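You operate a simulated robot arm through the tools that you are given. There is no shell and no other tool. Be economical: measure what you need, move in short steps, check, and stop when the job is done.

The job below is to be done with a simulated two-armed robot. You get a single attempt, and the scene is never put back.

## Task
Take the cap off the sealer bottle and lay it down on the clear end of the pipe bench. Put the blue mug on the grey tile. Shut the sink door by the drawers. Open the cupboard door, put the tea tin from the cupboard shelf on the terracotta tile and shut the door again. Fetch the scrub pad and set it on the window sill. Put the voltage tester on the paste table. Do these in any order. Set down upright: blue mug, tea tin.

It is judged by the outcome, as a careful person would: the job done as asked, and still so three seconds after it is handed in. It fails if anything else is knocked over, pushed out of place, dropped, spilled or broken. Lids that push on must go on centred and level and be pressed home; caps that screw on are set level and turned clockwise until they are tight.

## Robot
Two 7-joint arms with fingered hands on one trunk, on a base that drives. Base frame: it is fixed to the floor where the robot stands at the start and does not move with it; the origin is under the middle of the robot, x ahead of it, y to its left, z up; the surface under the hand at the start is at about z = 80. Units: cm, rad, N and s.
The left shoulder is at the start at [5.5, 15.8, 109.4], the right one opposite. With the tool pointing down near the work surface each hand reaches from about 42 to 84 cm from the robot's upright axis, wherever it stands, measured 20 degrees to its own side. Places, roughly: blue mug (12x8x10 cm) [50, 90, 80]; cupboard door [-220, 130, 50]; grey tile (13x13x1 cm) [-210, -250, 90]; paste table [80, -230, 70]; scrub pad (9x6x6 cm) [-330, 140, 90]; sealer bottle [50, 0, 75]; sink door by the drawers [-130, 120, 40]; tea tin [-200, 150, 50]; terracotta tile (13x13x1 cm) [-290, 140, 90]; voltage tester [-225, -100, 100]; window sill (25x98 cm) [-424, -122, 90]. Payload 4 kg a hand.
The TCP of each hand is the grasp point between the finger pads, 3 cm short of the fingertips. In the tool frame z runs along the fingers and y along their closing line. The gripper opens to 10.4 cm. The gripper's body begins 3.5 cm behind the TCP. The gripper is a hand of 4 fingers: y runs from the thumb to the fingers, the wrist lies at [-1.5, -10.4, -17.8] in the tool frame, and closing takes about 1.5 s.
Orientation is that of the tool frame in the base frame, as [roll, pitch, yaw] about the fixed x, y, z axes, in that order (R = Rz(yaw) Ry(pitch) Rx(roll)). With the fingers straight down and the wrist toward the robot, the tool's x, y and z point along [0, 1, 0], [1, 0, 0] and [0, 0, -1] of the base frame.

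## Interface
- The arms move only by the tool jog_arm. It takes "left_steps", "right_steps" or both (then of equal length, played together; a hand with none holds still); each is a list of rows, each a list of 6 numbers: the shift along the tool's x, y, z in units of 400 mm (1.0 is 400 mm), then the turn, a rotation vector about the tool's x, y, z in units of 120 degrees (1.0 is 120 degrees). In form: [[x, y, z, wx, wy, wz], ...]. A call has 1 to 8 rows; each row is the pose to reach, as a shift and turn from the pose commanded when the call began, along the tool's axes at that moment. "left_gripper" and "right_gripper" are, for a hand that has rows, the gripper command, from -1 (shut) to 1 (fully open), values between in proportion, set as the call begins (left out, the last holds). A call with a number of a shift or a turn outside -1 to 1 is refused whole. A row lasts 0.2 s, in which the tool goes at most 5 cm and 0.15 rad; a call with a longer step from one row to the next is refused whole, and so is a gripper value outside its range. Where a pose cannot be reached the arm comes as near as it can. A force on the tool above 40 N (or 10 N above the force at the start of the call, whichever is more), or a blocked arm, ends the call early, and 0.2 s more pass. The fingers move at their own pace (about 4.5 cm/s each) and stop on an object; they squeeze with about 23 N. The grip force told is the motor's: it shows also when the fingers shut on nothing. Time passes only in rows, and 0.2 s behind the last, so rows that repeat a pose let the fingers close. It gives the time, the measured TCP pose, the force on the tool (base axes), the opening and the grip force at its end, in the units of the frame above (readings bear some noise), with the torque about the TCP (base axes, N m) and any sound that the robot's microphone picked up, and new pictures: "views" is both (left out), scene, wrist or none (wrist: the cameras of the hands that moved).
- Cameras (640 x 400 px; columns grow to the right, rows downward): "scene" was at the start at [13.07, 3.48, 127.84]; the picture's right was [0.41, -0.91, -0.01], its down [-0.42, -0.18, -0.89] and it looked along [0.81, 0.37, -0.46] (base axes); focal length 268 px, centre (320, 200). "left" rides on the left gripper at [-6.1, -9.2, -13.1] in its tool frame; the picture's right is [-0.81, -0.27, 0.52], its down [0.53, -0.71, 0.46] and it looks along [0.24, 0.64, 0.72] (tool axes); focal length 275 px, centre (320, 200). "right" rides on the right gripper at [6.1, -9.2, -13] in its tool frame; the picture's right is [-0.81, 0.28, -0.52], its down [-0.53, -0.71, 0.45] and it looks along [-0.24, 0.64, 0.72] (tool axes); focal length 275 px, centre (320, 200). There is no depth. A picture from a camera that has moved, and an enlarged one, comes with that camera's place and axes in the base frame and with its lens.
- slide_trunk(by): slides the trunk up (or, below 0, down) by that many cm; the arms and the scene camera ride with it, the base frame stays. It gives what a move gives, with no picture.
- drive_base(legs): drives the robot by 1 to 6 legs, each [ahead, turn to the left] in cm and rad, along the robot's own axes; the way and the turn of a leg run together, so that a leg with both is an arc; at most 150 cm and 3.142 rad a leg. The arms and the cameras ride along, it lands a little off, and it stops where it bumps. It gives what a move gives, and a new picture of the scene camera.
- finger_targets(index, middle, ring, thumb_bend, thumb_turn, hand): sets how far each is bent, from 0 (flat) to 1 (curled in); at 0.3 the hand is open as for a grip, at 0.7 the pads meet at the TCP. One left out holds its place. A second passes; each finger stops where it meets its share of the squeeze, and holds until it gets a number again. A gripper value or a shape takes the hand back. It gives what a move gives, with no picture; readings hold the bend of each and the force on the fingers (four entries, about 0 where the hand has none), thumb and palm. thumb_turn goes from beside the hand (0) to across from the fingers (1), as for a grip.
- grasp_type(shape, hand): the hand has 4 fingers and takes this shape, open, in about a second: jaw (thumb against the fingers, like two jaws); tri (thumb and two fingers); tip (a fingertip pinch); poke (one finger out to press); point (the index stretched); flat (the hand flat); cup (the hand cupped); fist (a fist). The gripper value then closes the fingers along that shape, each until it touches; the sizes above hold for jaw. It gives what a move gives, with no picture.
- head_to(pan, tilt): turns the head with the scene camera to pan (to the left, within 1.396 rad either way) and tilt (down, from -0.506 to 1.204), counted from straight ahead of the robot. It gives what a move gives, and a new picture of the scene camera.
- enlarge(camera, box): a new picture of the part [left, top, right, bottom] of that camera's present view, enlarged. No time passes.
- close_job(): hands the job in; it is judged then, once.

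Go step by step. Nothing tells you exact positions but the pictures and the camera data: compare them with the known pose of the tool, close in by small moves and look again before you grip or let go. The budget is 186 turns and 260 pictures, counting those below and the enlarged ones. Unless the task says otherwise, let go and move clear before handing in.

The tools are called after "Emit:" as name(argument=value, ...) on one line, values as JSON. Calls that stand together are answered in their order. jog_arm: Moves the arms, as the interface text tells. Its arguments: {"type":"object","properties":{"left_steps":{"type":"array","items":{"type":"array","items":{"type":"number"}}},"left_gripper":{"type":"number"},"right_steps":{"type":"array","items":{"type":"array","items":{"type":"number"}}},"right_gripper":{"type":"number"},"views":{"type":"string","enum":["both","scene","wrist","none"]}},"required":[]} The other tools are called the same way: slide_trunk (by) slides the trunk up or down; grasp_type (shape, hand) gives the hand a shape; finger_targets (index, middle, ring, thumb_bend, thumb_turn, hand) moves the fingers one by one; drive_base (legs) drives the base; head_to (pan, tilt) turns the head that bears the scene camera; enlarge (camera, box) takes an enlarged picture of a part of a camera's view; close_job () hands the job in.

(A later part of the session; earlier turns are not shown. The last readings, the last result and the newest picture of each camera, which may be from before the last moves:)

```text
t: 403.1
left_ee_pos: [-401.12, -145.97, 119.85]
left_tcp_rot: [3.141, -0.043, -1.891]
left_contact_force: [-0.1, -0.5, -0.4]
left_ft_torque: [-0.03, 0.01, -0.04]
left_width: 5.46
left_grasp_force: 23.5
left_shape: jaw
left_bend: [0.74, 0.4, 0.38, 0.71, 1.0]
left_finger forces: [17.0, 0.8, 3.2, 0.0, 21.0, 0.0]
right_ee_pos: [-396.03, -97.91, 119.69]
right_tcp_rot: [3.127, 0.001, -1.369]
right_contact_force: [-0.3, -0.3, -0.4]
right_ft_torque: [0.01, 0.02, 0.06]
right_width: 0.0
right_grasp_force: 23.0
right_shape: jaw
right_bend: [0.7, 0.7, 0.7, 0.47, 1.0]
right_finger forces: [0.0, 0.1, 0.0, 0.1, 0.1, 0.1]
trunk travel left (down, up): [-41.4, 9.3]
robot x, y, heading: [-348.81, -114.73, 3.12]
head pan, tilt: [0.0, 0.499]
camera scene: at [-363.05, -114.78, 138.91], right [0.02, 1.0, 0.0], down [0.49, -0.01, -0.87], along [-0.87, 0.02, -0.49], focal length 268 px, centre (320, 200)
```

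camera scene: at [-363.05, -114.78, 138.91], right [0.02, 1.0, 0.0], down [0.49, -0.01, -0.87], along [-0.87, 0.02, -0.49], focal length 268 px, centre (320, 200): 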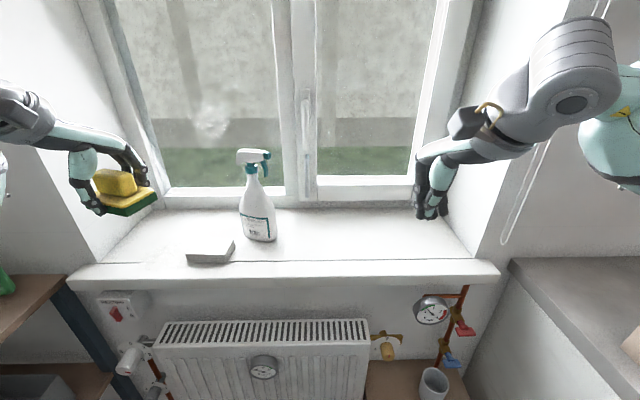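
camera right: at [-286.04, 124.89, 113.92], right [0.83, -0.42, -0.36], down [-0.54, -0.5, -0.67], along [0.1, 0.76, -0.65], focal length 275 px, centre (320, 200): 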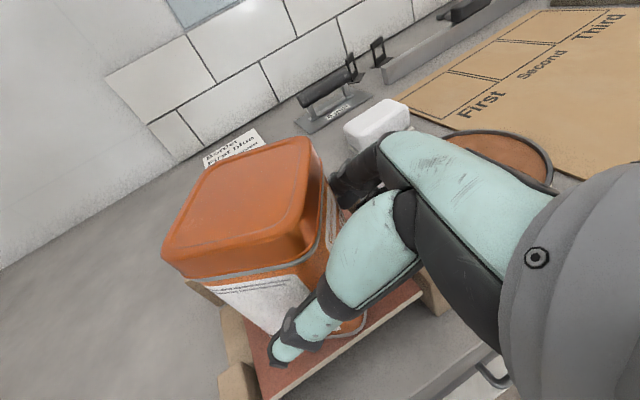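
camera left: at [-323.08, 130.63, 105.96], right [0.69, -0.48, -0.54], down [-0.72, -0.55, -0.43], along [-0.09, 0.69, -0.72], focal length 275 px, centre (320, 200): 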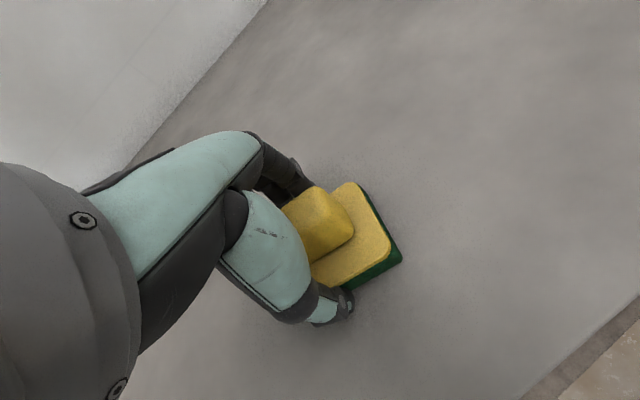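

The sill top is at z ≈ 94, free around [-422, -107]. I move the right hand up and away and bring the pad across in front of the bottle.

Emit:
jog_arm(right_steps=[[-0.04, -0.02, -0.1, 0, 0, 0], [-0.08, -0.04, -0.2, 0, 0, 0], [-0.12, -0.06, -0.3, 0, 0, 0], [-0.16, -0.08, -0.4, 0, 0, 0], [-0.2, -0.1, -0.5, 0, 0, 0], [-0.24, -0.12, -0.58, 0, 0, 0], [-0.24, -0.12, -0.58, 0, 0, 0], [-0.24, -0.12, -0.58, 0, 0, 0]], left_steps=[[-0.1, 0.028, -0.02, 0, 0, 0], [-0.22, 0.06, -0.04, 0, 0, 0], [-0.34, 0.095, -0.06, 0, 0, 0], [-0.46, 0.127, -0.075, 0, 0, 0], [-0.58, 0.16, -0.075, 0, 0, 0], [-0.7, 0.194, -0.075, 0, 0, 0], [-0.82, 0.227, -0.075, 0, 0, 0], [-0.94, 0.26, -0.075, 0, 0, 0]], views="scene")

```text
refused: row 2 steps farther than a row can; nothing moved
```

Emit:
jog_arm(right_steps=[[-0.04, -0.02, -0.1, 0, 0, 0], [-0.08, -0.04, -0.2, 0, 0, 0], [-0.12, -0.06, -0.3, 0, 0, 0], [-0.16, -0.08, -0.4, 0, 0, 0], [-0.2, -0.1, -0.5, 0, 0, 0], [-0.24, -0.12, -0.58, 0, 0, 0], [-0.24, -0.12, -0.58, 0, 0, 0], [-0.24, -0.12, -0.58, 0, 0, 0]], left_steps=[[-0.115, 0.032, -0.01, 0, 0, 0], [-0.23, 0.064, -0.02, 0, 0, 0], [-0.345, 0.096, -0.03, 0, 0, 0], [-0.46, 0.128, -0.04, 0, 0, 0], [-0.575, 0.16, -0.05, 0, 0, 0], [-0.69, 0.192, -0.06, 0, 0, 0], [-0.805, 0.224, -0.07, 0, 0, 0], [-0.92, 0.256, -0.075, 0, 0, 0]], views="scene")

```text
t: 404.9
left_ee_pos: [-397.61, -107.68, 121.63]
left_tcp_rot: [3.128, -0.048, -1.889]
left_contact_force: [0.8, 0.9, -1.0]
left_ft_torque: [-0.01, -0.03, 0.01]
left_width: 5.42
left_grasp_force: 23.0
left_shape: jaw
left_bend: [0.73, 0.4, 0.38, 0.71, 1.0]
left_finger forces: [17.0, 0.9, 3.0, 0.0, 20.8, 0.0]
right_ee_pos: [-390.94, -87.26, 143.43]
right_tcp_rot: [3.116, 0.004, -1.369]
right_contact_force: [0.1, -0.7, -0.1]
right_ft_torque: [-0.03, 0.01, 0.01]
right_width: 0.0
right_grasp_force: 23.0
right_shape: jaw
right_bend: [0.7, 0.7, 0.7, 0.47, 1.0]
right_finger forces: [0.0, 0.1, 0.0, 0.0, 0.1, 0.0]
trunk travel left (down, up): [-41.4, 9.3]
robot x, y, heading: [-348.87, -115.01, 3.125]
head pan, tilt: [0.0, 0.499]
camera scene: at [-363.06, -114.59, 138.91], right [0.02, 1.0, 0.0], down [0.49, -0.01, -0.87], along [-0.87, 0.02, -0.49], focal length 268 px, centre (320, 200)
```

scene: 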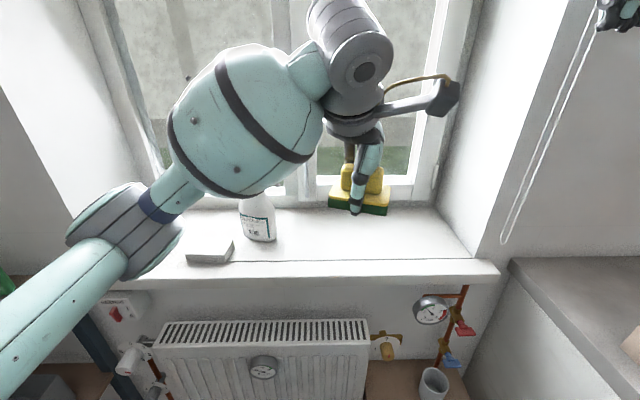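

The way is clear. I move the pad over the sill and lower partway.

Emit:
jog_arm(left_steps=[[0.039, 0.115, 0, 0, 0, 0], [0.077, 0.23, 0, 0, 0, 0], [0.116, 0.347, 0, 0, 0, 0], [0.155, 0.464, 0, 0, 0, 0], [0.1925, 0.58, 0, 0, 0, 0], [0.1925, 0.58, 0.12, 0, 0, 0], [0.1925, 0.58, 0.24, 0, 0, 0], [0.1925, 0.58, 0.36, 0, 0, 0]], views="scene")

```text
t: 406.6
left_ee_pos: [-422.8, -108.2, 108.44]
left_tcp_rot: [3.128, -0.047, -1.891]
left_contact_force: [1.7, 0.1, -0.6]
left_ft_torque: [0.0, 0.0, 0.01]
left_width: 5.4
left_grasp_force: 23.7
left_shape: jaw
left_bend: [0.74, 0.4, 0.38, 0.72, 1.0]
left_finger forces: [16.7, 0.8, 3.0, 0.1, 20.5, 0.0]
left hand out of reach, approached as far as the arm can: row 5
right_ee_pos: [-390.84, -87.34, 143.43]
right_tcp_rot: [3.114, 0.006, -1.367]
right_contact_force: [-0.6, -0.1, 0.6]
right_ft_torque: [0.02, 0.05, 0.0]
right_width: 0.01
right_grasp_force: 22.9
right_shape: jaw
right_bend: [0.7, 0.7, 0.7, 0.47, 1.0]
right_finger forces: [0.1, 0.0, 0.0, 0.0, 0.1, 0.0]
trunk travel left (down, up): [-41.4, 9.3]
robot x, y, heading: [-349.02, -115.08, 3.12]
head pan, tilt: [0.0, 0.499]
camera scene: at [-362.94, -114.78, 138.92], right [0.02, 1.0, 0.0], down [0.49, -0.01, -0.87], along [-0.87, 0.02, -0.49], focal length 268 px, centre (320, 200)
```

scene: 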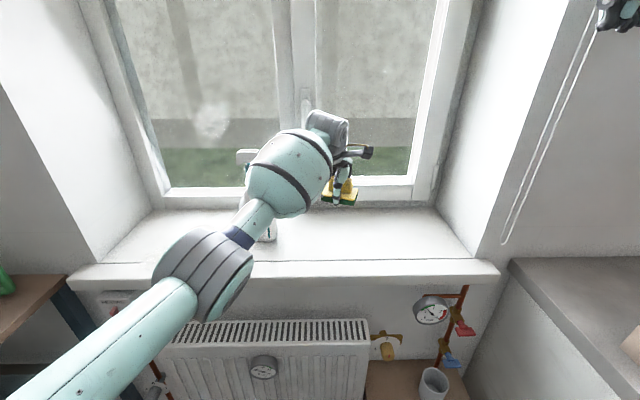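

Emit:
jog_arm(left_steps=[[0, -0.01, 0.1, 0, 0, 0], [0, -0.02, 0.18, 0, 0, 0], [0, -0.02, 0.215, 0, 0, 0], [0, -0.02, 0.23, 0, 0, 0]], views="wrist")

```text
t: 407.6
left_ee_pos: [-422.12, -108.62, 99.02]
left_tcp_rot: [3.13, -0.047, -1.892]
left_contact_force: [-0.9, -0.9, -0.7]
left_ft_torque: [-0.02, -0.01, 0.0]
left_width: 5.44
left_grasp_force: 23.2
left_shape: jaw
left_bend: [0.74, 0.4, 0.38, 0.72, 1.0]
left_finger forces: [16.5, 0.7, 3.1, 0.1, 20.5, 0.0]
right_ee_pos: [-391.0, -87.37, 143.43]
right_tcp_rot: [3.115, 0.003, -1.37]
right_contact_force: [0.3, -1.0, 0.0]
right_ft_torque: [-0.02, 0.01, 0.02]
right_width: 0.0
right_grasp_force: 22.8
right_shape: jaw
right_bend: [0.7, 0.7, 0.7, 0.47, 1.0]
right_finger forces: [0.0, 0.0, 0.0, 0.0, 0.0, 0.1]
trunk travel left (down, up): [-41.4, 9.3]
robot x, y, heading: [-349.21, -114.66, 3.118]
head pan, tilt: [0.0, 0.499]
camera left: at [-411.31, -105.21, 111.58], right [0.5, 0.66, -0.56], down [0.5, -0.75, -0.44], along [-0.71, -0.06, -0.7], focal length 275 px, centre (320, 200)
```

left: 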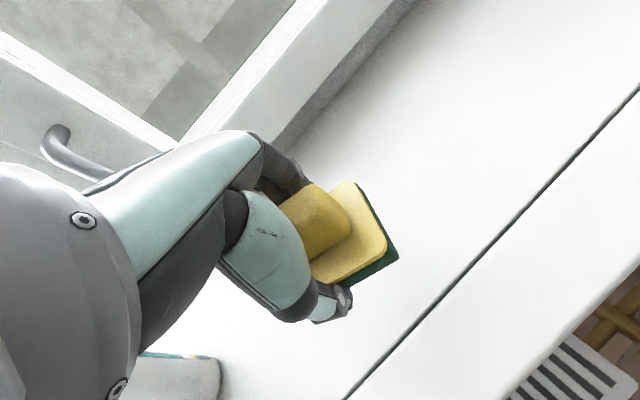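

Emit:
jog_arm(left_steps=[[0, 0, 0.008, 0, 0, 0], [0, 0, 0.016, 0, 0, 0], [0, 0, 0.024, 0, 0, 0], [0, 0, 0.032, 0, 0, 0], [0, 0, 0.04, 0, 0, 0]], views="none")

```text
t: 408.9
left_ee_pos: [-422.25, -108.85, 97.36]
left_tcp_rot: [3.13, -0.045, -1.891]
left_contact_force: [-0.3, -0.3, -0.2]
left_ft_torque: [-0.01, 0.0, 0.01]
left_width: 5.42
left_grasp_force: 22.7
left_shape: jaw
left_bend: [0.74, 0.4, 0.38, 0.72, 1.0]
left_finger forces: [16.6, 0.8, 3.1, 0.1, 20.5, 0.1]
right_ee_pos: [-390.86, -87.33, 143.42]
right_tcp_rot: [3.114, 0.007, -1.369]
right_contact_force: [-0.8, -0.3, -0.2]
right_ft_torque: [-0.01, -0.04, -0.02]
right_width: 0.0
right_grasp_force: 22.9
right_shape: jaw
right_bend: [0.7, 0.7, 0.7, 0.47, 1.0]
right_finger forces: [0.1, 0.0, 0.1, 0.1, 0.0, 0.1]
trunk travel left (down, up): [-41.4, 9.3]
robot x, y, heading: [-349.16, -114.82, 3.125]
head pan, tilt: [0.0, 0.499]
```

Emit:
jog_arm(left_steps=[[0, 0, 0.008, 0, 0, 0], [0, 0, 0.016, 0, 0, 0], [0, 0, 0.024, 0, 0, 0], [0, 0, 0.032, 0, 0, 0], [0, 0, 0.04, 0, 0, 0]], views="wrist")

```text
t: 410.1
left_ee_pos: [-422.3, -109.01, 95.8]
left_tcp_rot: [3.129, -0.046, -1.891]
left_contact_force: [-0.1, 0.2, -0.2]
left_ft_torque: [0.0, -0.04, 0.01]
left_width: 5.41
left_grasp_force: 23.2
left_shape: jaw
left_bend: [0.74, 0.4, 0.38, 0.72, 1.0]
left_finger forces: [16.6, 0.8, 3.0, 0.0, 20.5, 0.0]
right_ee_pos: [-390.86, -87.42, 143.47]
right_tcp_rot: [3.115, 0.007, -1.368]
right_contact_force: [-0.4, -0.5, 0.4]
right_ft_torque: [-0.01, -0.04, 0.01]
right_width: 0.0
right_grasp_force: 22.7
right_shape: jaw
right_bend: [0.7, 0.7, 0.7, 0.47, 1.0]
right_finger forces: [0.0, 0.0, 0.0, 0.1, 0.0, 0.0]
trunk travel left (down, up): [-41.4, 9.3]
robot x, y, heading: [-349.01, -115.0, 3.124]
head pan, tilt: [0.0, 0.499]
camera left: at [-411.38, -105.49, 108.37], right [0.5, 0.66, -0.56], down [0.5, -0.75, -0.44], along [-0.71, -0.06, -0.7], focal length 275 px, centre (320, 200)
```

left: 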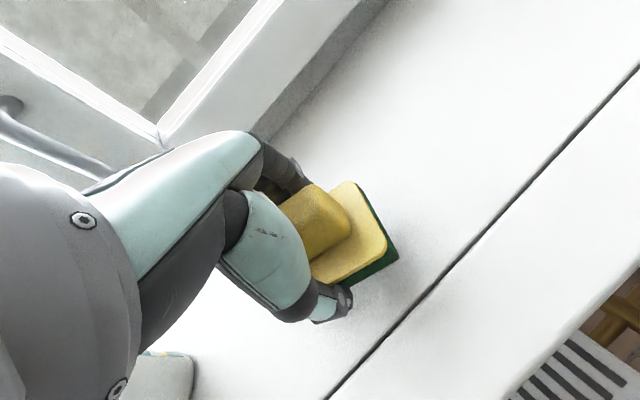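

Emit:
jog_arm(left_steps=[[0, 0, 0.008, 0, 0, 0], [0, 0, 0.016, 0, 0, 0], [0, 0, 0.024, 0, 0, 0], [0, 0, 0.032, 0, 0, 0], [0, 0, 0.04, 0, 0, 0], [0, 0, 0.046, 0, 0, 0]], views="none")

```text
t: 411.4
left_ee_pos: [-422.24, -108.92, 93.96]
left_tcp_rot: [3.13, -0.046, -1.891]
left_contact_force: [-0.1, 0.4, -1.2]
left_ft_torque: [-0.01, -0.01, 0.01]
left_width: 5.42
left_grasp_force: 23.4
left_shape: jaw
left_bend: [0.74, 0.4, 0.38, 0.72, 1.0]
left_finger forces: [16.6, 0.9, 3.0, 0.1, 20.5, 0.0]
right_ee_pos: [-390.94, -87.47, 143.58]
right_tcp_rot: [3.113, 0.005, -1.368]
right_contact_force: [-0.3, -0.4, -0.2]
right_ft_torque: [0.02, -0.01, 0.0]
right_width: 0.01
right_grasp_force: 22.9
right_shape: jaw
right_bend: [0.7, 0.7, 0.7, 0.47, 1.0]
right_finger forces: [0.1, 0.0, 0.0, 0.1, 0.0, 0.0]
trunk travel left (down, up): [-41.4, 9.3]
robot x, y, heading: [-349.03, -114.76, 3.122]
head pan, tilt: [0.0, 0.499]
```

Emit:
jog_arm(left_steps=[[0, 0, 0.006, 0, 0, 0], [0, 0, 0.012, 0, 0, 0], [0, 0, 0.018, 0, 0, 0], [0, 0, 0.024, 0, 0, 0], [0, 0, 0.03, 0, 0, 0]], views="wrist")

```text
t: 412.6
left_ee_pos: [-422.3, -108.85, 93.19]
left_tcp_rot: [3.121, -0.049, -1.891]
left_contact_force: [2.2, -1.5, 12.8]
left_ft_torque: [-0.16, -0.46, -0.02]
left_width: 5.41
left_grasp_force: 22.5
left_shape: jaw
left_bend: [0.74, 0.4, 0.38, 0.72, 1.0]
left_finger forces: [15.8, 0.9, 3.5, 0.0, 34.3, 0.0]
right_ee_pos: [-390.62, -87.43, 143.54]
right_tcp_rot: [3.112, 0.004, -1.368]
right_contact_force: [0.7, -0.1, -1.4]
right_ft_torque: [0.03, -0.05, 0.0]
right_width: 0.02
right_grasp_force: 22.6
right_shape: jaw
right_bend: [0.7, 0.7, 0.7, 0.47, 1.0]
right_finger forces: [0.1, 0.0, 0.0, 0.0, 0.1, 0.1]
trunk travel left (down, up): [-41.4, 9.3]
robot x, y, heading: [-348.59, -114.99, 3.119]
head pan, tilt: [0.0, 0.499]
camera left: at [-411.39, -105.47, 105.64], right [0.5, 0.66, -0.56], down [0.49, -0.75, -0.44], along [-0.71, -0.05, -0.7], focal length 275 px, centre (320, 200)
```

left: 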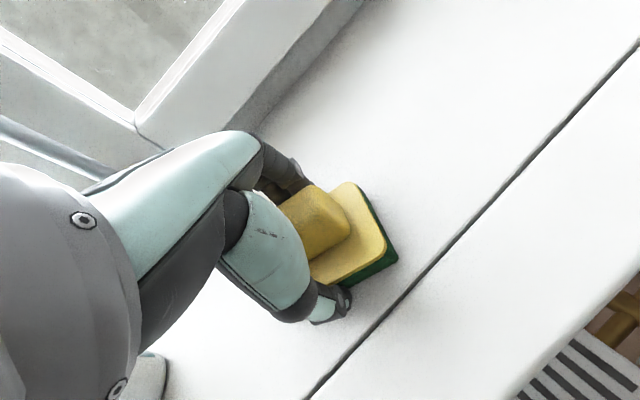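

Touched down on the sill. I open and lift away.

Emit:
jog_arm(left_steps=[[0, 0, -0.01, 0, 0, 0], [0, 0, -0.01, 0, 0, 0], [0, 0, -0.01, 0, 0, 0], [0, 0, -0.01, 0, 0, 0], [0, 0, -0.01, 0, 0, 0], [0, 0, -0.05, 0, 0, 0], [0, 0, -0.13, 0, 0, 0], [0, 0, -0.24, 0, 0, 0]], left_gripper=1, views="wrist")

```text
t: 414.4
left_ee_pos: [-422.19, -108.6, 102.5]
left_tcp_rot: [3.129, -0.045, -1.892]
left_contact_force: [-0.5, 0.1, 0.4]
left_ft_torque: [0.01, -0.02, 0.01]
left_width: 10.39
left_grasp_force: 0.1
left_shape: jaw
left_bend: [0.3, 0.3, 0.3, 0.3, 0.98]
left_finger forces: [0.1, 0.1, 0.0, 0.1, 0.1, 0.1]
right_ee_pos: [-390.82, -87.4, 143.46]
right_tcp_rot: [3.113, 0.004, -1.368]
right_contact_force: [0.4, -0.6, 0.0]
right_ft_torque: [-0.01, 0.0, 0.01]
right_width: 0.0
right_grasp_force: 23.2
right_shape: jaw
right_bend: [0.7, 0.7, 0.7, 0.47, 1.0]
right_finger forces: [0.1, 0.0, 0.0, 0.1, 0.1, 0.1]
trunk travel left (down, up): [-41.4, 9.3]
robot x, y, heading: [-348.9, -114.6, 3.122]
head pan, tilt: [0.0, 0.499]
camera left: at [-411.26, -105.14, 115.09], right [0.5, 0.66, -0.56], down [0.5, -0.75, -0.44], along [-0.71, -0.06, -0.7], focal length 275 px, centre (320, 200)
```

left: 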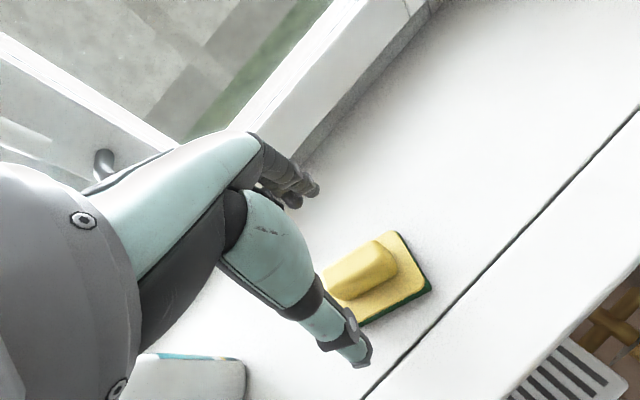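

The pad lies on the window sill. I withdraw the left hand and drive to the voltage tester.

Emit:
jog_arm(left_steps=[[0, 0, -0.12, 0, 0, 0], [0, 0, -0.24, 0, 0, 0], [0, -0.02, -0.36, 0, 0, 0], [0, -0.12, -0.42, 0, 0, 0], [0, -0.24, -0.44, 0, 0, 0], [0.03, -0.355, -0.44, 0, 0, 0], [0.06, -0.46, -0.44, 0, 0, 0], [0.12, -0.54, -0.44, 0, 0, 0]], views="none")

Emit:
drive_base(legs=[[-62, 0], [0, -2.72]])

Emit:
head_to(pan=-0.3, tilt=0.65)

```text
t: 416.2
left_ee_pos: [-402.21, -119.51, 119.64]
left_tcp_rot: [3.128, -0.047, -1.892]
left_contact_force: [0.0, 0.2, 0.2]
left_ft_torque: [0.0, 0.0, -0.01]
left_width: 10.37
left_grasp_force: 0.0
left_shape: jaw
left_bend: [0.3, 0.3, 0.3, 0.3, 0.97]
left_finger forces: [0.0, 0.0, 0.0, 0.1, 0.1, 0.0]
right_ee_pos: [-390.62, -87.49, 143.49]
right_tcp_rot: [3.113, 0.005, -1.368]
right_contact_force: [-0.4, -0.1, -0.4]
right_ft_torque: [0.01, 0.0, -0.02]
right_width: 0.0
right_grasp_force: 23.2
right_shape: jaw
right_bend: [0.7, 0.7, 0.7, 0.47, 1.0]
right_finger forces: [0.1, 0.0, 0.1, 0.0, 0.0, 0.1]
trunk travel left (down, up): [-41.4, 9.3]
robot x, y, heading: [-348.78, -114.95, 3.125]
head pan, tilt: [0.0, 0.499]
```

```text
t: 427.6
left_ee_pos: [-239.03, -91.95, 119.67]
left_tcp_rot: [3.128, -0.047, 1.628]
left_contact_force: [0.0, 0.4, -0.3]
left_ft_torque: [0.0, 0.0, 0.02]
left_width: 10.4
left_grasp_force: 0.2
left_shape: jaw
left_bend: [0.3, 0.3, 0.3, 0.3, 0.98]
left_finger forces: [0.0, 0.0, 0.0, 0.0, 0.0, 0.0]
right_ee_pos: [-238.0, -126.08, 143.54]
right_tcp_rot: [3.114, 0.006, 2.15]
right_contact_force: [-1.1, -0.2, 0.1]
right_ft_torque: [-0.03, -0.01, 0.02]
right_width: 0.0
right_grasp_force: 23.2
right_shape: jaw
right_bend: [0.7, 0.7, 0.7, 0.47, 1.0]
right_finger forces: [0.0, 0.1, 0.1, 0.0, 0.0, 0.0]
trunk travel left (down, up): [-41.4, 9.3]
robot x, y, heading: [-287.82, -113.25, 0.357]
head pan, tilt: [0.0, 0.499]
camera scene: at [-274.78, -109.27, 138.92], right [0.35, -0.94, 0.0], down [-0.46, -0.17, -0.87], along [0.82, 0.31, -0.49], focal length 268 px, centre (320, 200)
```

scene: 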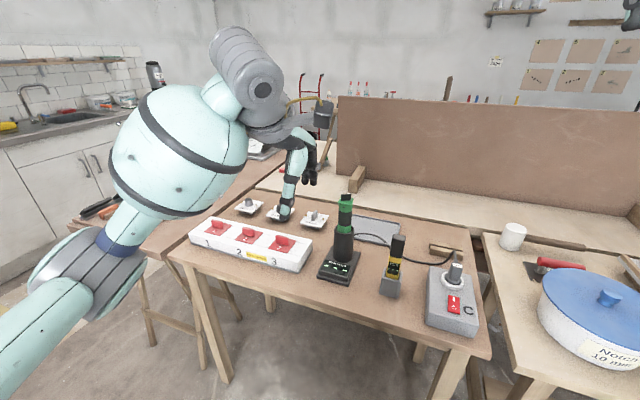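

```text
t: 428.4
left_ee_pos: [-240.06, -93.08, 120.41]
left_tcp_rot: [3.099, -0.04, 1.616]
left_contact_force: [0.0, -0.5, -1.0]
left_ft_torque: [-0.01, 0.0, 0.0]
left_width: 10.4
left_grasp_force: 0.1
left_shape: jaw
left_bend: [0.3, 0.3, 0.3, 0.3, 0.98]
left_finger forces: [0.0, 0.0, 0.0, 0.0, 0.0, 0.0]
right_ee_pos: [-239.54, -127.03, 143.97]
right_tcp_rot: [3.099, 0.006, 2.151]
right_contact_force: [-0.4, 0.0, 0.5]
right_ft_torque: [0.01, 0.0, 0.01]
right_width: 0.01
right_grasp_force: 22.8
right_shape: jaw
right_bend: [0.7, 0.7, 0.7, 0.48, 1.0]
right_finger forces: [0.0, 0.0, 0.1, 0.0, 0.0, 0.0]
trunk travel left (down, up): [-41.4, 9.3]
robot x, y, heading: [-288.05, -113.97, 0.359]
head pan, tilt: [-0.3, 0.649]
camera scene: at [-274.61, -112.21, 137.6], right [0.06, -1.0, 0.0], down [-0.61, -0.04, -0.79], along [0.79, 0.04, -0.61], focal length 268 px, centre (320, 200)
```

scene: 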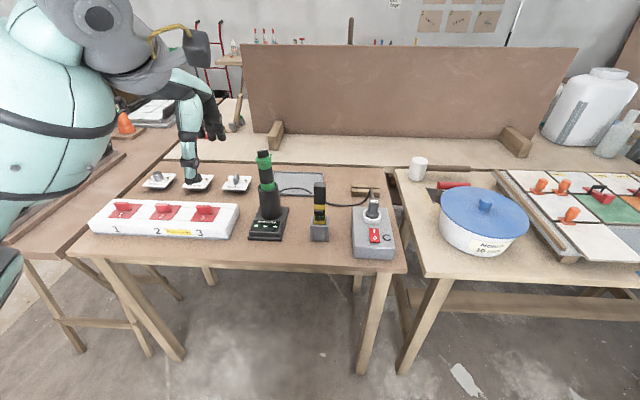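

The tester (black-yellow) stands in a grey foot near [-219.5, -109]. I enlarge to see how it sits.

Emit:
enlarge(camera="scene", box=[240, 140, 410, 270])

```text
3.08 times, centred on (325, 205) of scene
camera zoom: at [-274.61, -112.21, 137.6], right [0.06, -1.0, 0.0], down [-0.61, -0.04, -0.79], along [0.79, 0.04, -0.61], focal length 824 px, centre (305, 185)
```

zoom: 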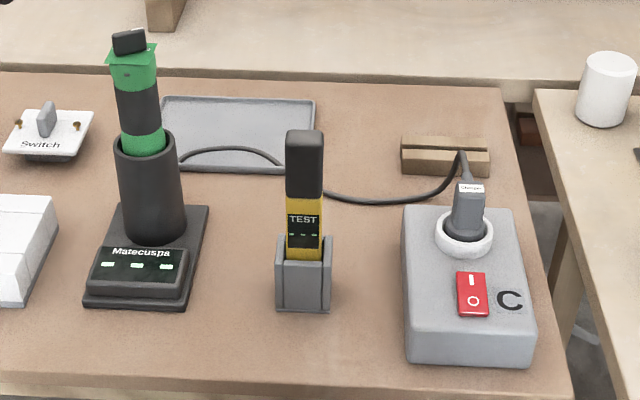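

The tester stands in a slot and must be lifted straight up. I bring the right hand above it, turned to close front-to-back.

Emit:
jog_arm(right_steps=[[0.012, 0.082, 0.08, 0, 0, 0.035], [0.024, 0.165, 0.16, 0, 0, 0.07], [0.036, 0.247, 0.24, 0, 0, 0.104], [0.048, 0.33, 0.32, 0, 0, 0.139], [0.06, 0.412, 0.41, 0, 0, 0.173], [0.072, 0.495, 0.5, 0, 0, 0.208], [0.084, 0.577, 0.59, 0, 0, 0.243], [0.096, 0.66, 0.68, 0, 0, 0.277]], right_gripper=0.4, left_steps=[[0.05, 0, 0, 0, 0, 0], [0.1, 0, 0, 0, 0, 0], [0.15, 0, 0, 0, 0, 0], [0.2, 0, 0, 0, 0, 0], [0.25, 0, 0, 0, 0, 0], [0.3, 0, 0, 0, 0, 0], [0.3, 0, 0, 0, 0, 0], [0.3, 0, 0, 0, 0, 0]], views="none")

Emit:
enlarge(camera="right", box=[0, 0, 640, 400])

```text
t: 430.2
left_ee_pos: [-241.05, -80.22, 120.8]
left_tcp_rot: [3.117, -0.049, 1.627]
left_contact_force: [0.9, 0.3, -0.5]
left_ft_torque: [0.0, 0.02, 0.01]
left_width: 10.38
left_grasp_force: 0.0
left_shape: jaw
left_bend: [0.3, 0.3, 0.3, 0.3, 0.98]
left_finger forces: [0.0, 0.0, 0.1, 0.0, 0.1, 0.1]
right_ee_pos: [-218.48, -108.44, 117.6]
right_tcp_rot: [3.104, -0.014, 1.569]
right_contact_force: [0.7, 1.0, 0.0]
right_ft_torque: [-0.02, 0.0, 0.0]
right_width: 7.3
right_grasp_force: 0.1
right_shape: jaw
right_bend: [0.27, 0.37, 0.34, 0.58, 0.99]
right_finger forces: [0.0, 0.1, 0.0, 0.0, 0.0, 0.0]
trunk travel left (down, up): [-41.4, 9.3]
robot x, y, heading: [-288.06, -113.75, 0.355]
head pan, tilt: [-0.3, 0.649]
```

```text
1.00 times, centred on (320, 200) of right (not enlarged: the box is as wide or as high as the picture)
camera zoom: at [-228.13, -102.55, 130.33], right [0.25, -0.82, 0.52], down [-0.7, -0.53, -0.49], along [0.67, -0.24, -0.7], focal length 275 px, centre (320, 200)
```

zoom: 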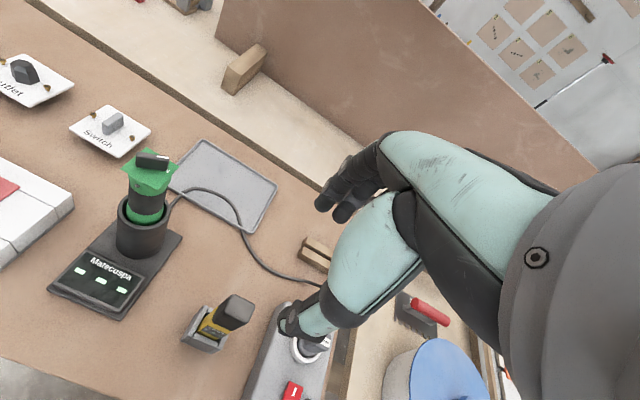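

The tester's top is at [-218.5, -108.8, 99.7], right under the hand. I lower and grip its upper part.

Emit:
jog_arm(right_steps=[[-0.003, -0.004, 0.12, 0, 0, 0], [-0.005, -0.009, 0.24, 0, 0, 0], [-0.008, -0.014, 0.36, 0, 0, 0], [-0.01, -0.018, 0.485, 0, 0, 0]], views="wrist")

```text
t: 431.2
left_ee_pos: [-241.24, -80.35, 120.85]
left_tcp_rot: [3.117, -0.049, 1.627]
left_contact_force: [0.5, -0.1, 0.6]
left_ft_torque: [0.01, 0.02, -0.01]
left_width: 10.4
left_grasp_force: 0.0
left_shape: jaw
left_bend: [0.3, 0.3, 0.3, 0.3, 0.98]
left_finger forces: [0.0, 0.0, 0.1, 0.1, 0.0, 0.0]
right_ee_pos: [-218.43, -108.66, 98.07]
right_tcp_rot: [3.107, -0.015, 1.571]
right_contact_force: [0.7, -0.3, 0.1]
right_ft_torque: [-0.01, 0.06, 0.0]
right_width: 7.29
right_grasp_force: 0.1
right_shape: jaw
right_bend: [0.27, 0.37, 0.34, 0.58, 0.99]
right_finger forces: [0.1, 0.0, 0.0, 0.0, 0.0, 0.0]
trunk travel left (down, up): [-41.4, 9.3]
robot x, y, heading: [-288.09, -114.06, 0.356]
head pan, tilt: [-0.3, 0.649]
camera right: at [-228.01, -102.75, 110.85], right [0.26, -0.82, 0.51], down [-0.7, -0.53, -0.49], along [0.67, -0.23, -0.7], focal length 275 px, centre (320, 200)
```

right: 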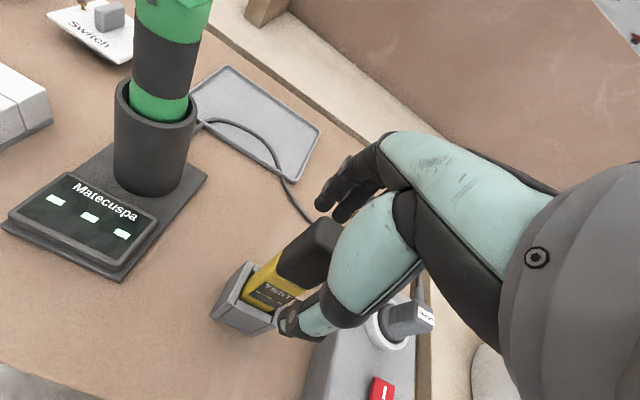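

Emit:
jog_arm(right_steps=[[0, 0, 0, 0, 0, 0], [0, 0, 0, 0, 0, 0], [0, 0, 0, 0, 0, 0], [0, 0, 0, 0, 0, 0], [0, 0, 0, 0, 0, 0]], right_gripper=-1, views="none")

Emit:
jog_arm(right_steps=[[0, 0, -0.03, 0, 0, 0], [0, 0, -0.08, 0, 0, 0], [0, 0, -0.16, 0, 0, 0], [0, 0, -0.26, 0, 0, 0], [0, 0, -0.37, 0, 0, 0], [0, 0, -0.48, 0, 0, 0]], views="wrist")

```text
t: 432.4
left_ee_pos: [-241.16, -80.28, 120.91]
left_tcp_rot: [3.114, -0.05, 1.628]
left_contact_force: [0.3, 0.0, 0.3]
left_ft_torque: [-0.03, 0.01, 0.01]
left_width: 10.37
left_grasp_force: 0.0
left_shape: jaw
left_bend: [0.3, 0.3, 0.3, 0.3, 0.98]
left_finger forces: [0.1, 0.0, 0.0, 0.1, 0.0, 0.0]
right_ee_pos: [-218.39, -108.48, 98.23]
right_tcp_rot: [3.105, -0.013, 1.571]
right_contact_force: [0.3, 0.3, -0.8]
right_ft_torque: [0.03, 0.0, 0.0]
right_width: 1.83
right_grasp_force: 22.7
right_shape: jaw
right_bend: [0.73, 0.6, 0.67, 0.75, 1.0]
right_finger forces: [12.9, 7.0, 0.0, 0.1, 19.9, 0.0]
trunk travel left (down, up): [-41.4, 9.3]
robot x, y, heading: [-287.66, -113.97, 0.357]
head pan, tilt: [-0.3, 0.649]
```

```text
t: 433.8
left_ee_pos: [-241.29, -80.35, 120.89]
left_tcp_rot: [3.114, -0.051, 1.628]
left_contact_force: [0.0, -0.6, 0.0]
left_ft_torque: [-0.03, 0.01, -0.05]
left_width: 10.4
left_grasp_force: 0.0
left_shape: jaw
left_bend: [0.3, 0.3, 0.3, 0.3, 0.98]
left_finger forces: [0.0, 0.1, 0.0, 0.0, 0.0, 0.0]
right_ee_pos: [-219.46, -109.23, 117.52]
right_tcp_rot: [3.105, -0.014, 1.571]
right_contact_force: [0.1, -0.9, -0.6]
right_ft_torque: [0.0, 0.0, 0.02]
right_width: 1.85
right_grasp_force: 22.9
right_shape: jaw
right_bend: [0.73, 0.6, 0.67, 0.75, 1.0]
right_finger forces: [12.9, 7.0, 0.1, 0.0, 20.0, 0.1]
trunk travel left (down, up): [-41.4, 9.3]
robot x, y, heading: [-287.73, -114.27, 0.354]
head pan, tilt: [-0.3, 0.649]
camera right: at [-229.11, -103.35, 130.31], right [0.26, -0.82, 0.52], down [-0.7, -0.53, -0.49], along [0.67, -0.23, -0.7], focal length 275 px, centre (320, 200)
```

right: 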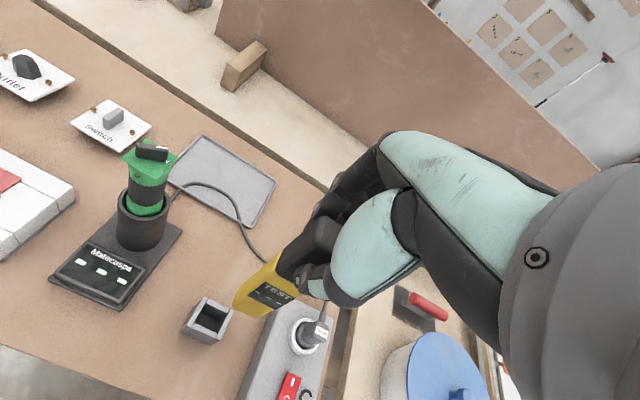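

The tester is out. I raise and draw in the hand and drive back around through the kitchen to the paste table.

Emit:
jog_arm(right_steps=[[0, -0.06, -0.08, 0, 0, 0], [0, -0.12, -0.16, 0, 0, 0], [0, -0.18, -0.24, 0, 0, 0], [0, -0.24, -0.3, 0, 0, 0], [0, -0.3, -0.34, 0, 0, 0]], views="none")

Emit:
drive_base(legs=[[0, 1.24], [150, 0], [22, 0], [0, -1.6]])

```text
t: 435.0
left_ee_pos: [-241.26, -80.47, 120.88]
left_tcp_rot: [3.112, -0.05, 1.628]
left_contact_force: [-0.7, -0.9, 0.5]
left_ft_torque: [0.0, -0.02, 0.01]
left_width: 10.41
left_grasp_force: 0.1
left_shape: jaw
left_bend: [0.3, 0.3, 0.3, 0.3, 0.98]
left_finger forces: [0.0, 0.0, 0.1, 0.0, 0.0, 0.0]
right_ee_pos: [-231.93, -109.05, 130.92]
right_tcp_rot: [3.103, -0.015, 1.572]
right_contact_force: [0.1, -0.5, -1.1]
right_ft_torque: [-0.03, -0.02, 0.01]
right_width: 1.87
right_grasp_force: 22.5
right_shape: jaw
right_bend: [0.73, 0.6, 0.67, 0.75, 1.0]
right_finger forces: [13.0, 7.0, 0.0, 0.1, 20.1, 0.0]
trunk travel left (down, up): [-41.4, 9.3]
robot x, y, heading: [-287.57, -114.03, 0.358]
head pan, tilt: [-0.3, 0.649]
```

```text
t: 452.2
left_ee_pos: [-242.28, 75.6, 120.84]
left_tcp_rot: [3.115, -0.051, 1.35]
left_contact_force: [0.3, 0.4, -0.2]
left_ft_torque: [-0.02, 0.0, 0.02]
left_width: 10.4
left_grasp_force: 0.1
left_shape: jaw
left_bend: [0.3, 0.3, 0.3, 0.3, 0.98]
left_finger forces: [0.0, 0.1, 0.0, 0.0, 0.0, 0.0]
right_ee_pos: [-241.22, 45.51, 130.89]
right_tcp_rot: [3.103, -0.013, 1.291]
right_contact_force: [-0.4, 0.4, -1.8]
right_ft_torque: [-0.01, -0.02, 0.0]
right_width: 1.83
right_grasp_force: 23.2
right_shape: jaw
right_bend: [0.73, 0.6, 0.67, 0.75, 1.0]
right_finger forces: [12.7, 6.9, 0.0, 0.0, 19.5, 0.1]
trunk travel left (down, up): [-41.4, 9.3]
robot x, y, heading: [-296.31, 57.91, 0.081]
head pan, tilt: [-0.3, 0.649]
camera scene: at [-283.2, 56.04, 137.59], right [-0.22, -0.98, 0.0], down [-0.6, 0.13, -0.79], along [0.77, -0.18, -0.62], focal length 268 px, centre (320, 200)
```

scene: 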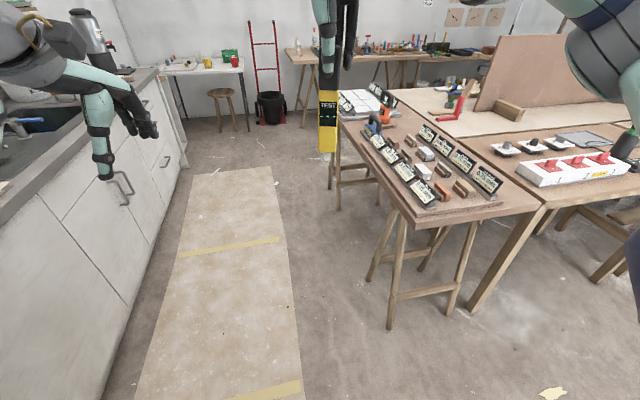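

Both cupboard doors are visibly shut. I continue east and then south.

Emit:
drive_base(legs=[[0, -0.09], [132, 0], [128, 0], [0, -1.57], [140, 0]])

Emit:
head_to(pan=0.7, tilt=0.45)

```text
t: 477.4
left_ee_pos: [-35.61, -148.46, 121.42]
left_tcp_rot: [3.103, -0.056, -0.371]
left_contact_force: [-0.1, 0.0, 0.3]
left_ft_torque: [0.04, 0.0, 0.03]
left_width: 10.43
left_grasp_force: 0.0
left_shape: jaw
left_bend: [0.3, 0.3, 0.3, 0.3, 0.97]
left_finger forces: [0.0, 0.1, 0.0, 0.1, 0.1, 0.1]
right_ee_pos: [-65.68, -144.98, 131.66]
right_tcp_rot: [3.09, -0.017, -0.429]
right_contact_force: [-0.3, 0.6, -1.0]
right_ft_torque: [-0.01, 0.01, 0.01]
right_width: 1.81
right_grasp_force: 22.5
right_shape: jaw
right_bend: [0.73, 0.6, 0.67, 0.75, 1.0]
right_finger forces: [12.8, 6.9, 0.1, 0.1, 19.8, 0.0]
trunk travel left (down, up): [-41.4, 9.3]
robot x, y, heading: [-45.38, -93.6, -1.637]
head pan, tilt: [-0.3, 0.649]
camera scene: at [-48.76, -106.84, 137.6], right [-0.93, 0.36, 0.0], down [0.22, 0.57, -0.79], along [-0.29, -0.73, -0.61], focal length 268 px, centre (320, 200)
```

scene: 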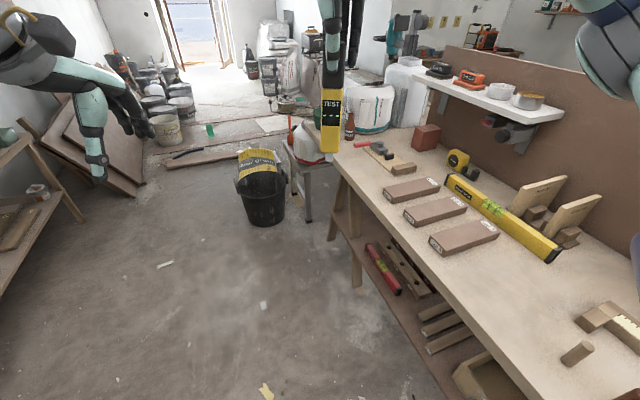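

```text
t: 478.6
left_ee_pos: [-35.78, -147.15, 122.28]
left_tcp_rot: [3.081, -0.053, -0.375]
left_contact_force: [-0.2, -0.1, 0.2]
left_ft_torque: [-0.05, 0.02, 0.01]
left_width: 10.39
left_grasp_force: 0.1
left_shape: jaw
left_bend: [0.3, 0.3, 0.3, 0.3, 0.98]
left_finger forces: [0.0, 0.0, 0.0, 0.0, 0.1, 0.0]
right_ee_pos: [-65.56, -143.44, 132.28]
right_tcp_rot: [3.078, -0.022, -0.43]
right_contact_force: [0.6, 0.0, -1.0]
right_ft_torque: [-0.01, 0.04, 0.0]
right_width: 1.83
right_grasp_force: 22.6
right_shape: jaw
right_bend: [0.73, 0.6, 0.67, 0.75, 1.0]
right_finger forces: [13.5, 7.4, 0.0, 0.0, 21.0, 0.0]
trunk travel left (down, up): [-41.4, 9.3]
robot x, y, heading: [-45.43, -93.82, -1.64]
head pan, tilt: [0.7, 0.45]
camera scene: at [-40.21, -106.28, 139.39], right [-0.81, -0.59, -0.01], down [-0.26, 0.36, -0.9], along [0.53, -0.72, -0.45], focal length 268 px, centre (320, 200)
```

scene: 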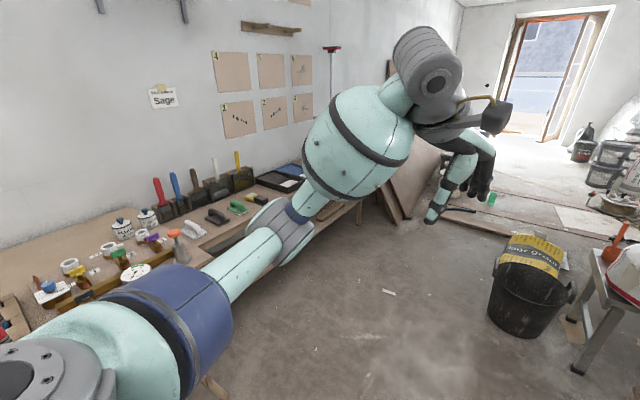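

The paste table is the lower bench further along on the left. I drive alongside it and face it.

Emit:
drive_base(legs=[[0, 0.41], [115, 0], [0, 1.45]])

Emit:
head_to(pan=-0.4, tilt=0.65)

```text
t: 490.4
left_ee_pos: [43.06, -178.93, 122.22]
left_tcp_rot: [3.091, -0.061, 1.477]
left_contact_force: [0.6, 0.4, 0.2]
left_ft_torque: [-0.01, 0.02, 0.02]
left_width: 10.39
left_grasp_force: 0.0
left_shape: jaw
left_bend: [0.3, 0.3, 0.3, 0.3, 0.98]
left_finger forces: [0.0, 0.1, 0.0, 0.0, 0.1, 0.0]
right_ee_pos: [47.78, -208.89, 132.22]
right_tcp_rot: [3.078, -0.021, 1.419]
right_contact_force: [0.5, -0.2, -1.0]
right_ft_torque: [0.01, 0.01, 0.01]
right_width: 1.81
right_grasp_force: 22.9
right_shape: jaw
right_bend: [0.73, 0.6, 0.67, 0.75, 1.0]
right_finger forces: [12.8, 6.7, 0.1, 0.0, 19.6, 0.0]
trunk travel left (down, up): [-41.4, 9.3]
robot x, y, heading: [-5.65, -204.45, 0.21]
head pan, tilt: [0.7, 0.45]
camera scene: at [5.11, -196.51, 139.4], right [0.79, -0.62, -0.01], down [-0.28, -0.34, -0.9], along [0.55, 0.71, -0.44], focal length 268 px, centre (320, 200)
```

scene: 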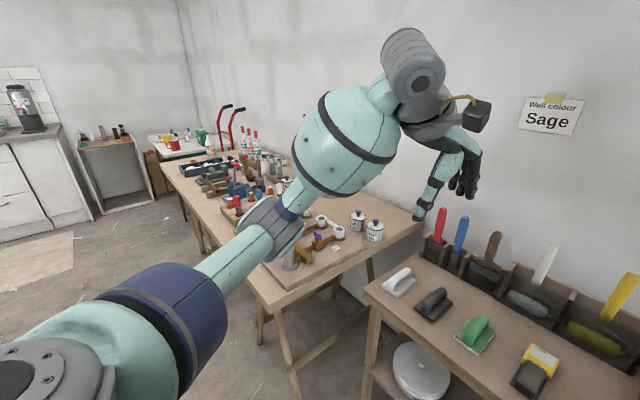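

```text
t: 491.8
left_ee_pos: [41.83, -179.45, 122.92]
left_tcp_rot: [3.063, -0.056, 1.473]
left_contact_force: [-0.6, 0.0, 0.0]
left_ft_torque: [0.01, 0.01, -0.01]
left_width: 10.4
left_grasp_force: 0.0
left_shape: jaw
left_bend: [0.3, 0.3, 0.3, 0.3, 0.98]
left_finger forces: [0.0, 0.1, 0.1, 0.1, 0.1, 0.0]
right_ee_pos: [46.03, -209.17, 132.87]
right_tcp_rot: [3.067, -0.025, 1.418]
right_contact_force: [-0.2, -0.5, -0.5]
right_ft_torque: [0.01, 0.0, 0.0]
right_width: 1.82
right_grasp_force: 23.1
right_shape: jaw
right_bend: [0.73, 0.6, 0.67, 0.75, 1.0]
right_finger forces: [13.4, 7.3, 0.0, 0.0, 20.7, 0.0]
trunk travel left (down, up): [-41.4, 9.3]
robot x, y, heading: [-5.33, -204.1, 0.204]
head pan, tilt: [-0.4, 0.649]
camera scene: at [7.94, -205.34, 137.6], right [-0.19, -0.98, 0.01], down [-0.6, 0.11, -0.79], along [0.77, -0.15, -0.61], focal length 268 px, centre (320, 200)
```

scene: 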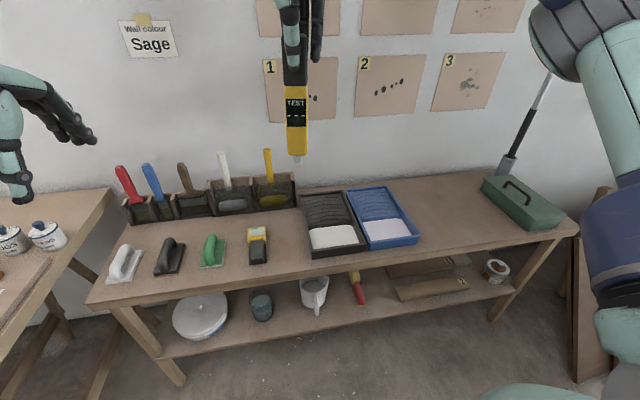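

The paste table's clear area is right of the blue tray, around [73, -272] at z ≈ 70. I drive in front of it.

Emit:
drive_base(legs=[[0, -1.57], [72, 0], [0, 1.37]])

Emit:
head_to(pan=0, tilt=0.7)

```text
t: 504.4
left_ee_pos: [61.87, -256.63, 122.71]
left_tcp_rot: [3.078, -0.065, 1.349]
left_contact_force: [-0.1, -0.3, 0.9]
left_ft_torque: [-0.01, 0.01, -0.03]
left_width: 10.41
left_grasp_force: 0.1
left_shape: jaw
left_bend: [0.3, 0.3, 0.3, 0.3, 0.98]
left_finger forces: [0.0, 0.0, 0.0, 0.0, 0.0, 0.0]
right_ee_pos: [62.51, -286.91, 132.85]
right_tcp_rot: [3.066, -0.026, 1.285]
right_contact_force: [-0.7, -0.8, -0.7]
right_ft_torque: [-0.02, 0.05, 0.01]
right_width: 1.82
right_grasp_force: 22.9
right_shape: jaw
right_bend: [0.73, 0.6, 0.67, 0.75, 1.0]
right_finger forces: [12.4, 6.6, 0.0, 0.0, 19.1, 0.0]
trunk travel left (down, up): [-41.4, 9.3]
robot x, y, heading: [11.89, -276.98, 0.077]
head pan, tilt: [-0.4, 0.649]
camera scene: at [25.3, -279.62, 137.6], right [-0.32, -0.95, 0.01], down [-0.58, 0.19, -0.79], along [0.75, -0.26, -0.61], focal length 268 px, centre (320, 200)
```

scene: 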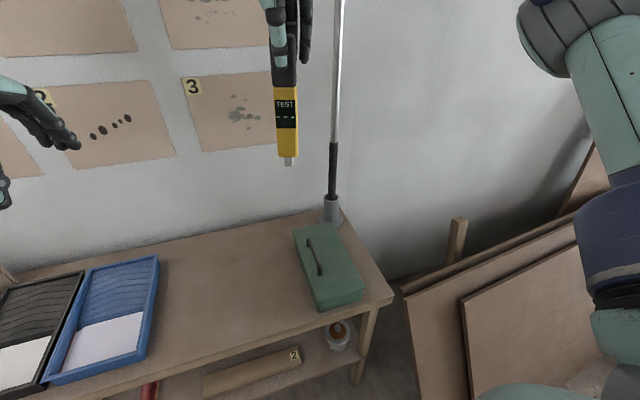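

```text
t: 505.3
left_ee_pos: [60.34, -256.81, 123.56]
left_tcp_rot: [3.05, -0.06, 1.342]
left_contact_force: [0.3, 0.3, -0.8]
left_ft_torque: [-0.03, -0.04, -0.02]
left_width: 10.39
left_grasp_force: 0.1
left_shape: jaw
left_bend: [0.3, 0.3, 0.3, 0.3, 0.98]
left_finger forces: [0.0, 0.0, 0.1, 0.0, 0.1, 0.1]
right_ee_pos: [60.84, -287.04, 133.62]
right_tcp_rot: [3.051, -0.027, 1.286]
right_contact_force: [0.3, -0.2, -0.3]
right_ft_torque: [-0.03, -0.03, 0.01]
right_width: 1.81
right_grasp_force: 23.7
right_shape: jaw
right_bend: [0.73, 0.6, 0.67, 0.75, 1.0]
right_finger forces: [13.3, 7.0, 0.0, 0.1, 20.2, 0.1]
trunk travel left (down, up): [-41.4, 9.3]
robot x, y, heading: [12.36, -276.95, 0.072]
head pan, tilt: [0.0, 0.7]
camera scene: at [25.38, -276.1, 137.17], right [0.07, -1.0, 0.0], down [-0.65, -0.05, -0.76], along [0.75, 0.06, -0.65], focal length 268 px, centre (320, 200)
```

scene: 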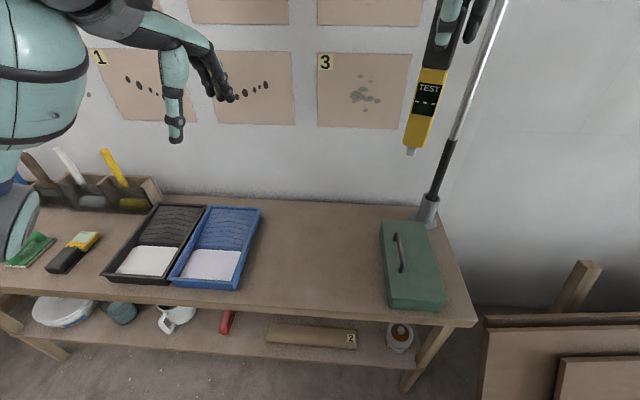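

The free area spans y -253 to -290 beside the tray. The tester must be laid down, so I lower the trunk and tilt the hand so the tester points left and nearly level.

Emit:
slide_trunk(by=-30)

Emit:
jog_arm(right_steps=[[0.05, 0.06, 0.03, 0, 0, 0.06], [0.13, 0.13, 0.06, 0, 0, 0.12], [0.16, 0.15, 0.1, 0, 0, 0.12]], views="none")

Emit:
jog_arm(right_steps=[[0, 0, 0, 0, 0.066, 0], [0, 0, 0, 0, 0.132, 0], [0, 0, 0, 0, 0.198, 0], [0, 0, 0, 0, 0.264, 0], [0, 0, 0, 0, 0.33, 0], [0, 0, 0, 0, 0.396, 0], [0, 0, 0, 0, 0.462, 0], [0, 0, 0, 0, 0.528, 0]], views="both")

```text
t: 508.3
left_ee_pos: [60.47, -256.8, 93.52]
left_tcp_rot: [3.059, -0.063, 1.344]
left_contact_force: [-0.9, 0.5, 0.8]
left_ft_torque: [0.02, -0.03, 0.01]
left_width: 10.38
left_grasp_force: 0.1
left_shape: jaw
left_bend: [0.3, 0.3, 0.3, 0.3, 0.98]
left_finger forces: [0.1, 0.0, 0.1, 0.0, 0.0, 0.0]
right_ee_pos: [60.83, -287.0, 103.51]
right_tcp_rot: [3.055, -0.029, 1.284]
right_contact_force: [-0.5, 0.1, -1.8]
right_ft_torque: [-0.02, 0.02, -0.01]
right_width: 1.83
right_grasp_force: 23.4
right_shape: jaw
right_bend: [0.73, 0.6, 0.67, 0.75, 1.0]
right_finger forces: [13.2, 7.2, 0.0, 0.1, 20.3, 0.0]
trunk travel left (down, up): [-11.4, 39.3]
robot x, y, heading: [12.01, -276.92, 0.071]
head pan, tilt: [0.0, 0.7]
```

```text
t: 509.1
left_ee_pos: [60.52, -256.93, 93.37]
left_tcp_rot: [3.057, -0.064, 1.344]
left_contact_force: [-0.1, 0.3, 0.1]
left_ft_torque: [0.03, 0.01, -0.01]
left_width: 10.39
left_grasp_force: 0.0
left_shape: jaw
left_bend: [0.3, 0.3, 0.3, 0.3, 0.98]
left_finger forces: [0.0, 0.1, 0.0, 0.0, 0.0, 0.0]
right_ee_pos: [69.02, -282.68, 100.17]
right_tcp_rot: [3.065, -0.05, 1.033]
right_contact_force: [0.2, 0.1, -0.4]
right_ft_torque: [0.01, 0.01, -0.03]
right_width: 1.84
right_grasp_force: 23.0
right_shape: jaw
right_bend: [0.73, 0.6, 0.67, 0.75, 1.0]
right_finger forces: [13.2, 7.1, 0.1, 0.0, 20.3, 0.0]
trunk travel left (down, up): [-11.4, 39.3]
robot x, y, heading: [12.13, -276.85, 0.075]
head pan, tilt: [0.0, 0.7]
```

```text
t: 510.9
left_ee_pos: [60.57, -256.93, 93.42]
left_tcp_rot: [3.057, -0.064, 1.344]
left_contact_force: [-0.4, 0.1, -0.1]
left_ft_torque: [-0.05, 0.0, -0.01]
left_width: 10.38
left_grasp_force: 0.1
left_shape: jaw
left_bend: [0.3, 0.3, 0.3, 0.3, 0.98]
left_finger forces: [0.0, 0.0, 0.1, 0.0, 0.0, 0.0]
right_ee_pos: [68.8, -282.55, 100.05]
right_tcp_rot: [2.952, -1.152, 1.206]
right_contact_force: [1.0, 0.1, -0.6]
right_ft_torque: [-0.03, 0.02, -0.01]
right_width: 1.84
right_grasp_force: 22.1
right_shape: jaw
right_bend: [0.73, 0.6, 0.67, 0.75, 1.0]
right_finger forces: [12.6, 7.4, 0.0, 0.1, 20.1, 0.1]
trunk travel left (down, up): [-11.4, 39.3]
robot x, y, heading: [12.02, -276.72, 0.077]
head pan, tilt: [0.0, 0.7]
camera scene: at [25.12, -276.26, 107.14], right [0.07, -1.0, 0.0], down [-0.65, -0.05, -0.76], along [0.75, 0.06, -0.65], focal length 268 px, centre (320, 200)
camera right: at [55.39, -285.72, 110.17], right [-0.14, -0.85, -0.51], down [-0.46, 0.51, -0.72], along [0.88, 0.14, -0.46], focal length 275 px, centre (320, 200)
```

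scene: 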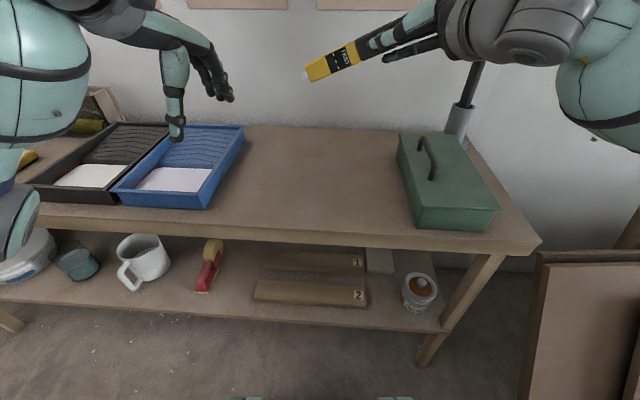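
right: 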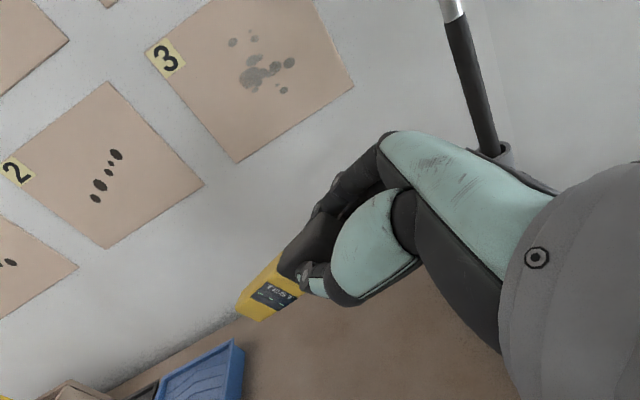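

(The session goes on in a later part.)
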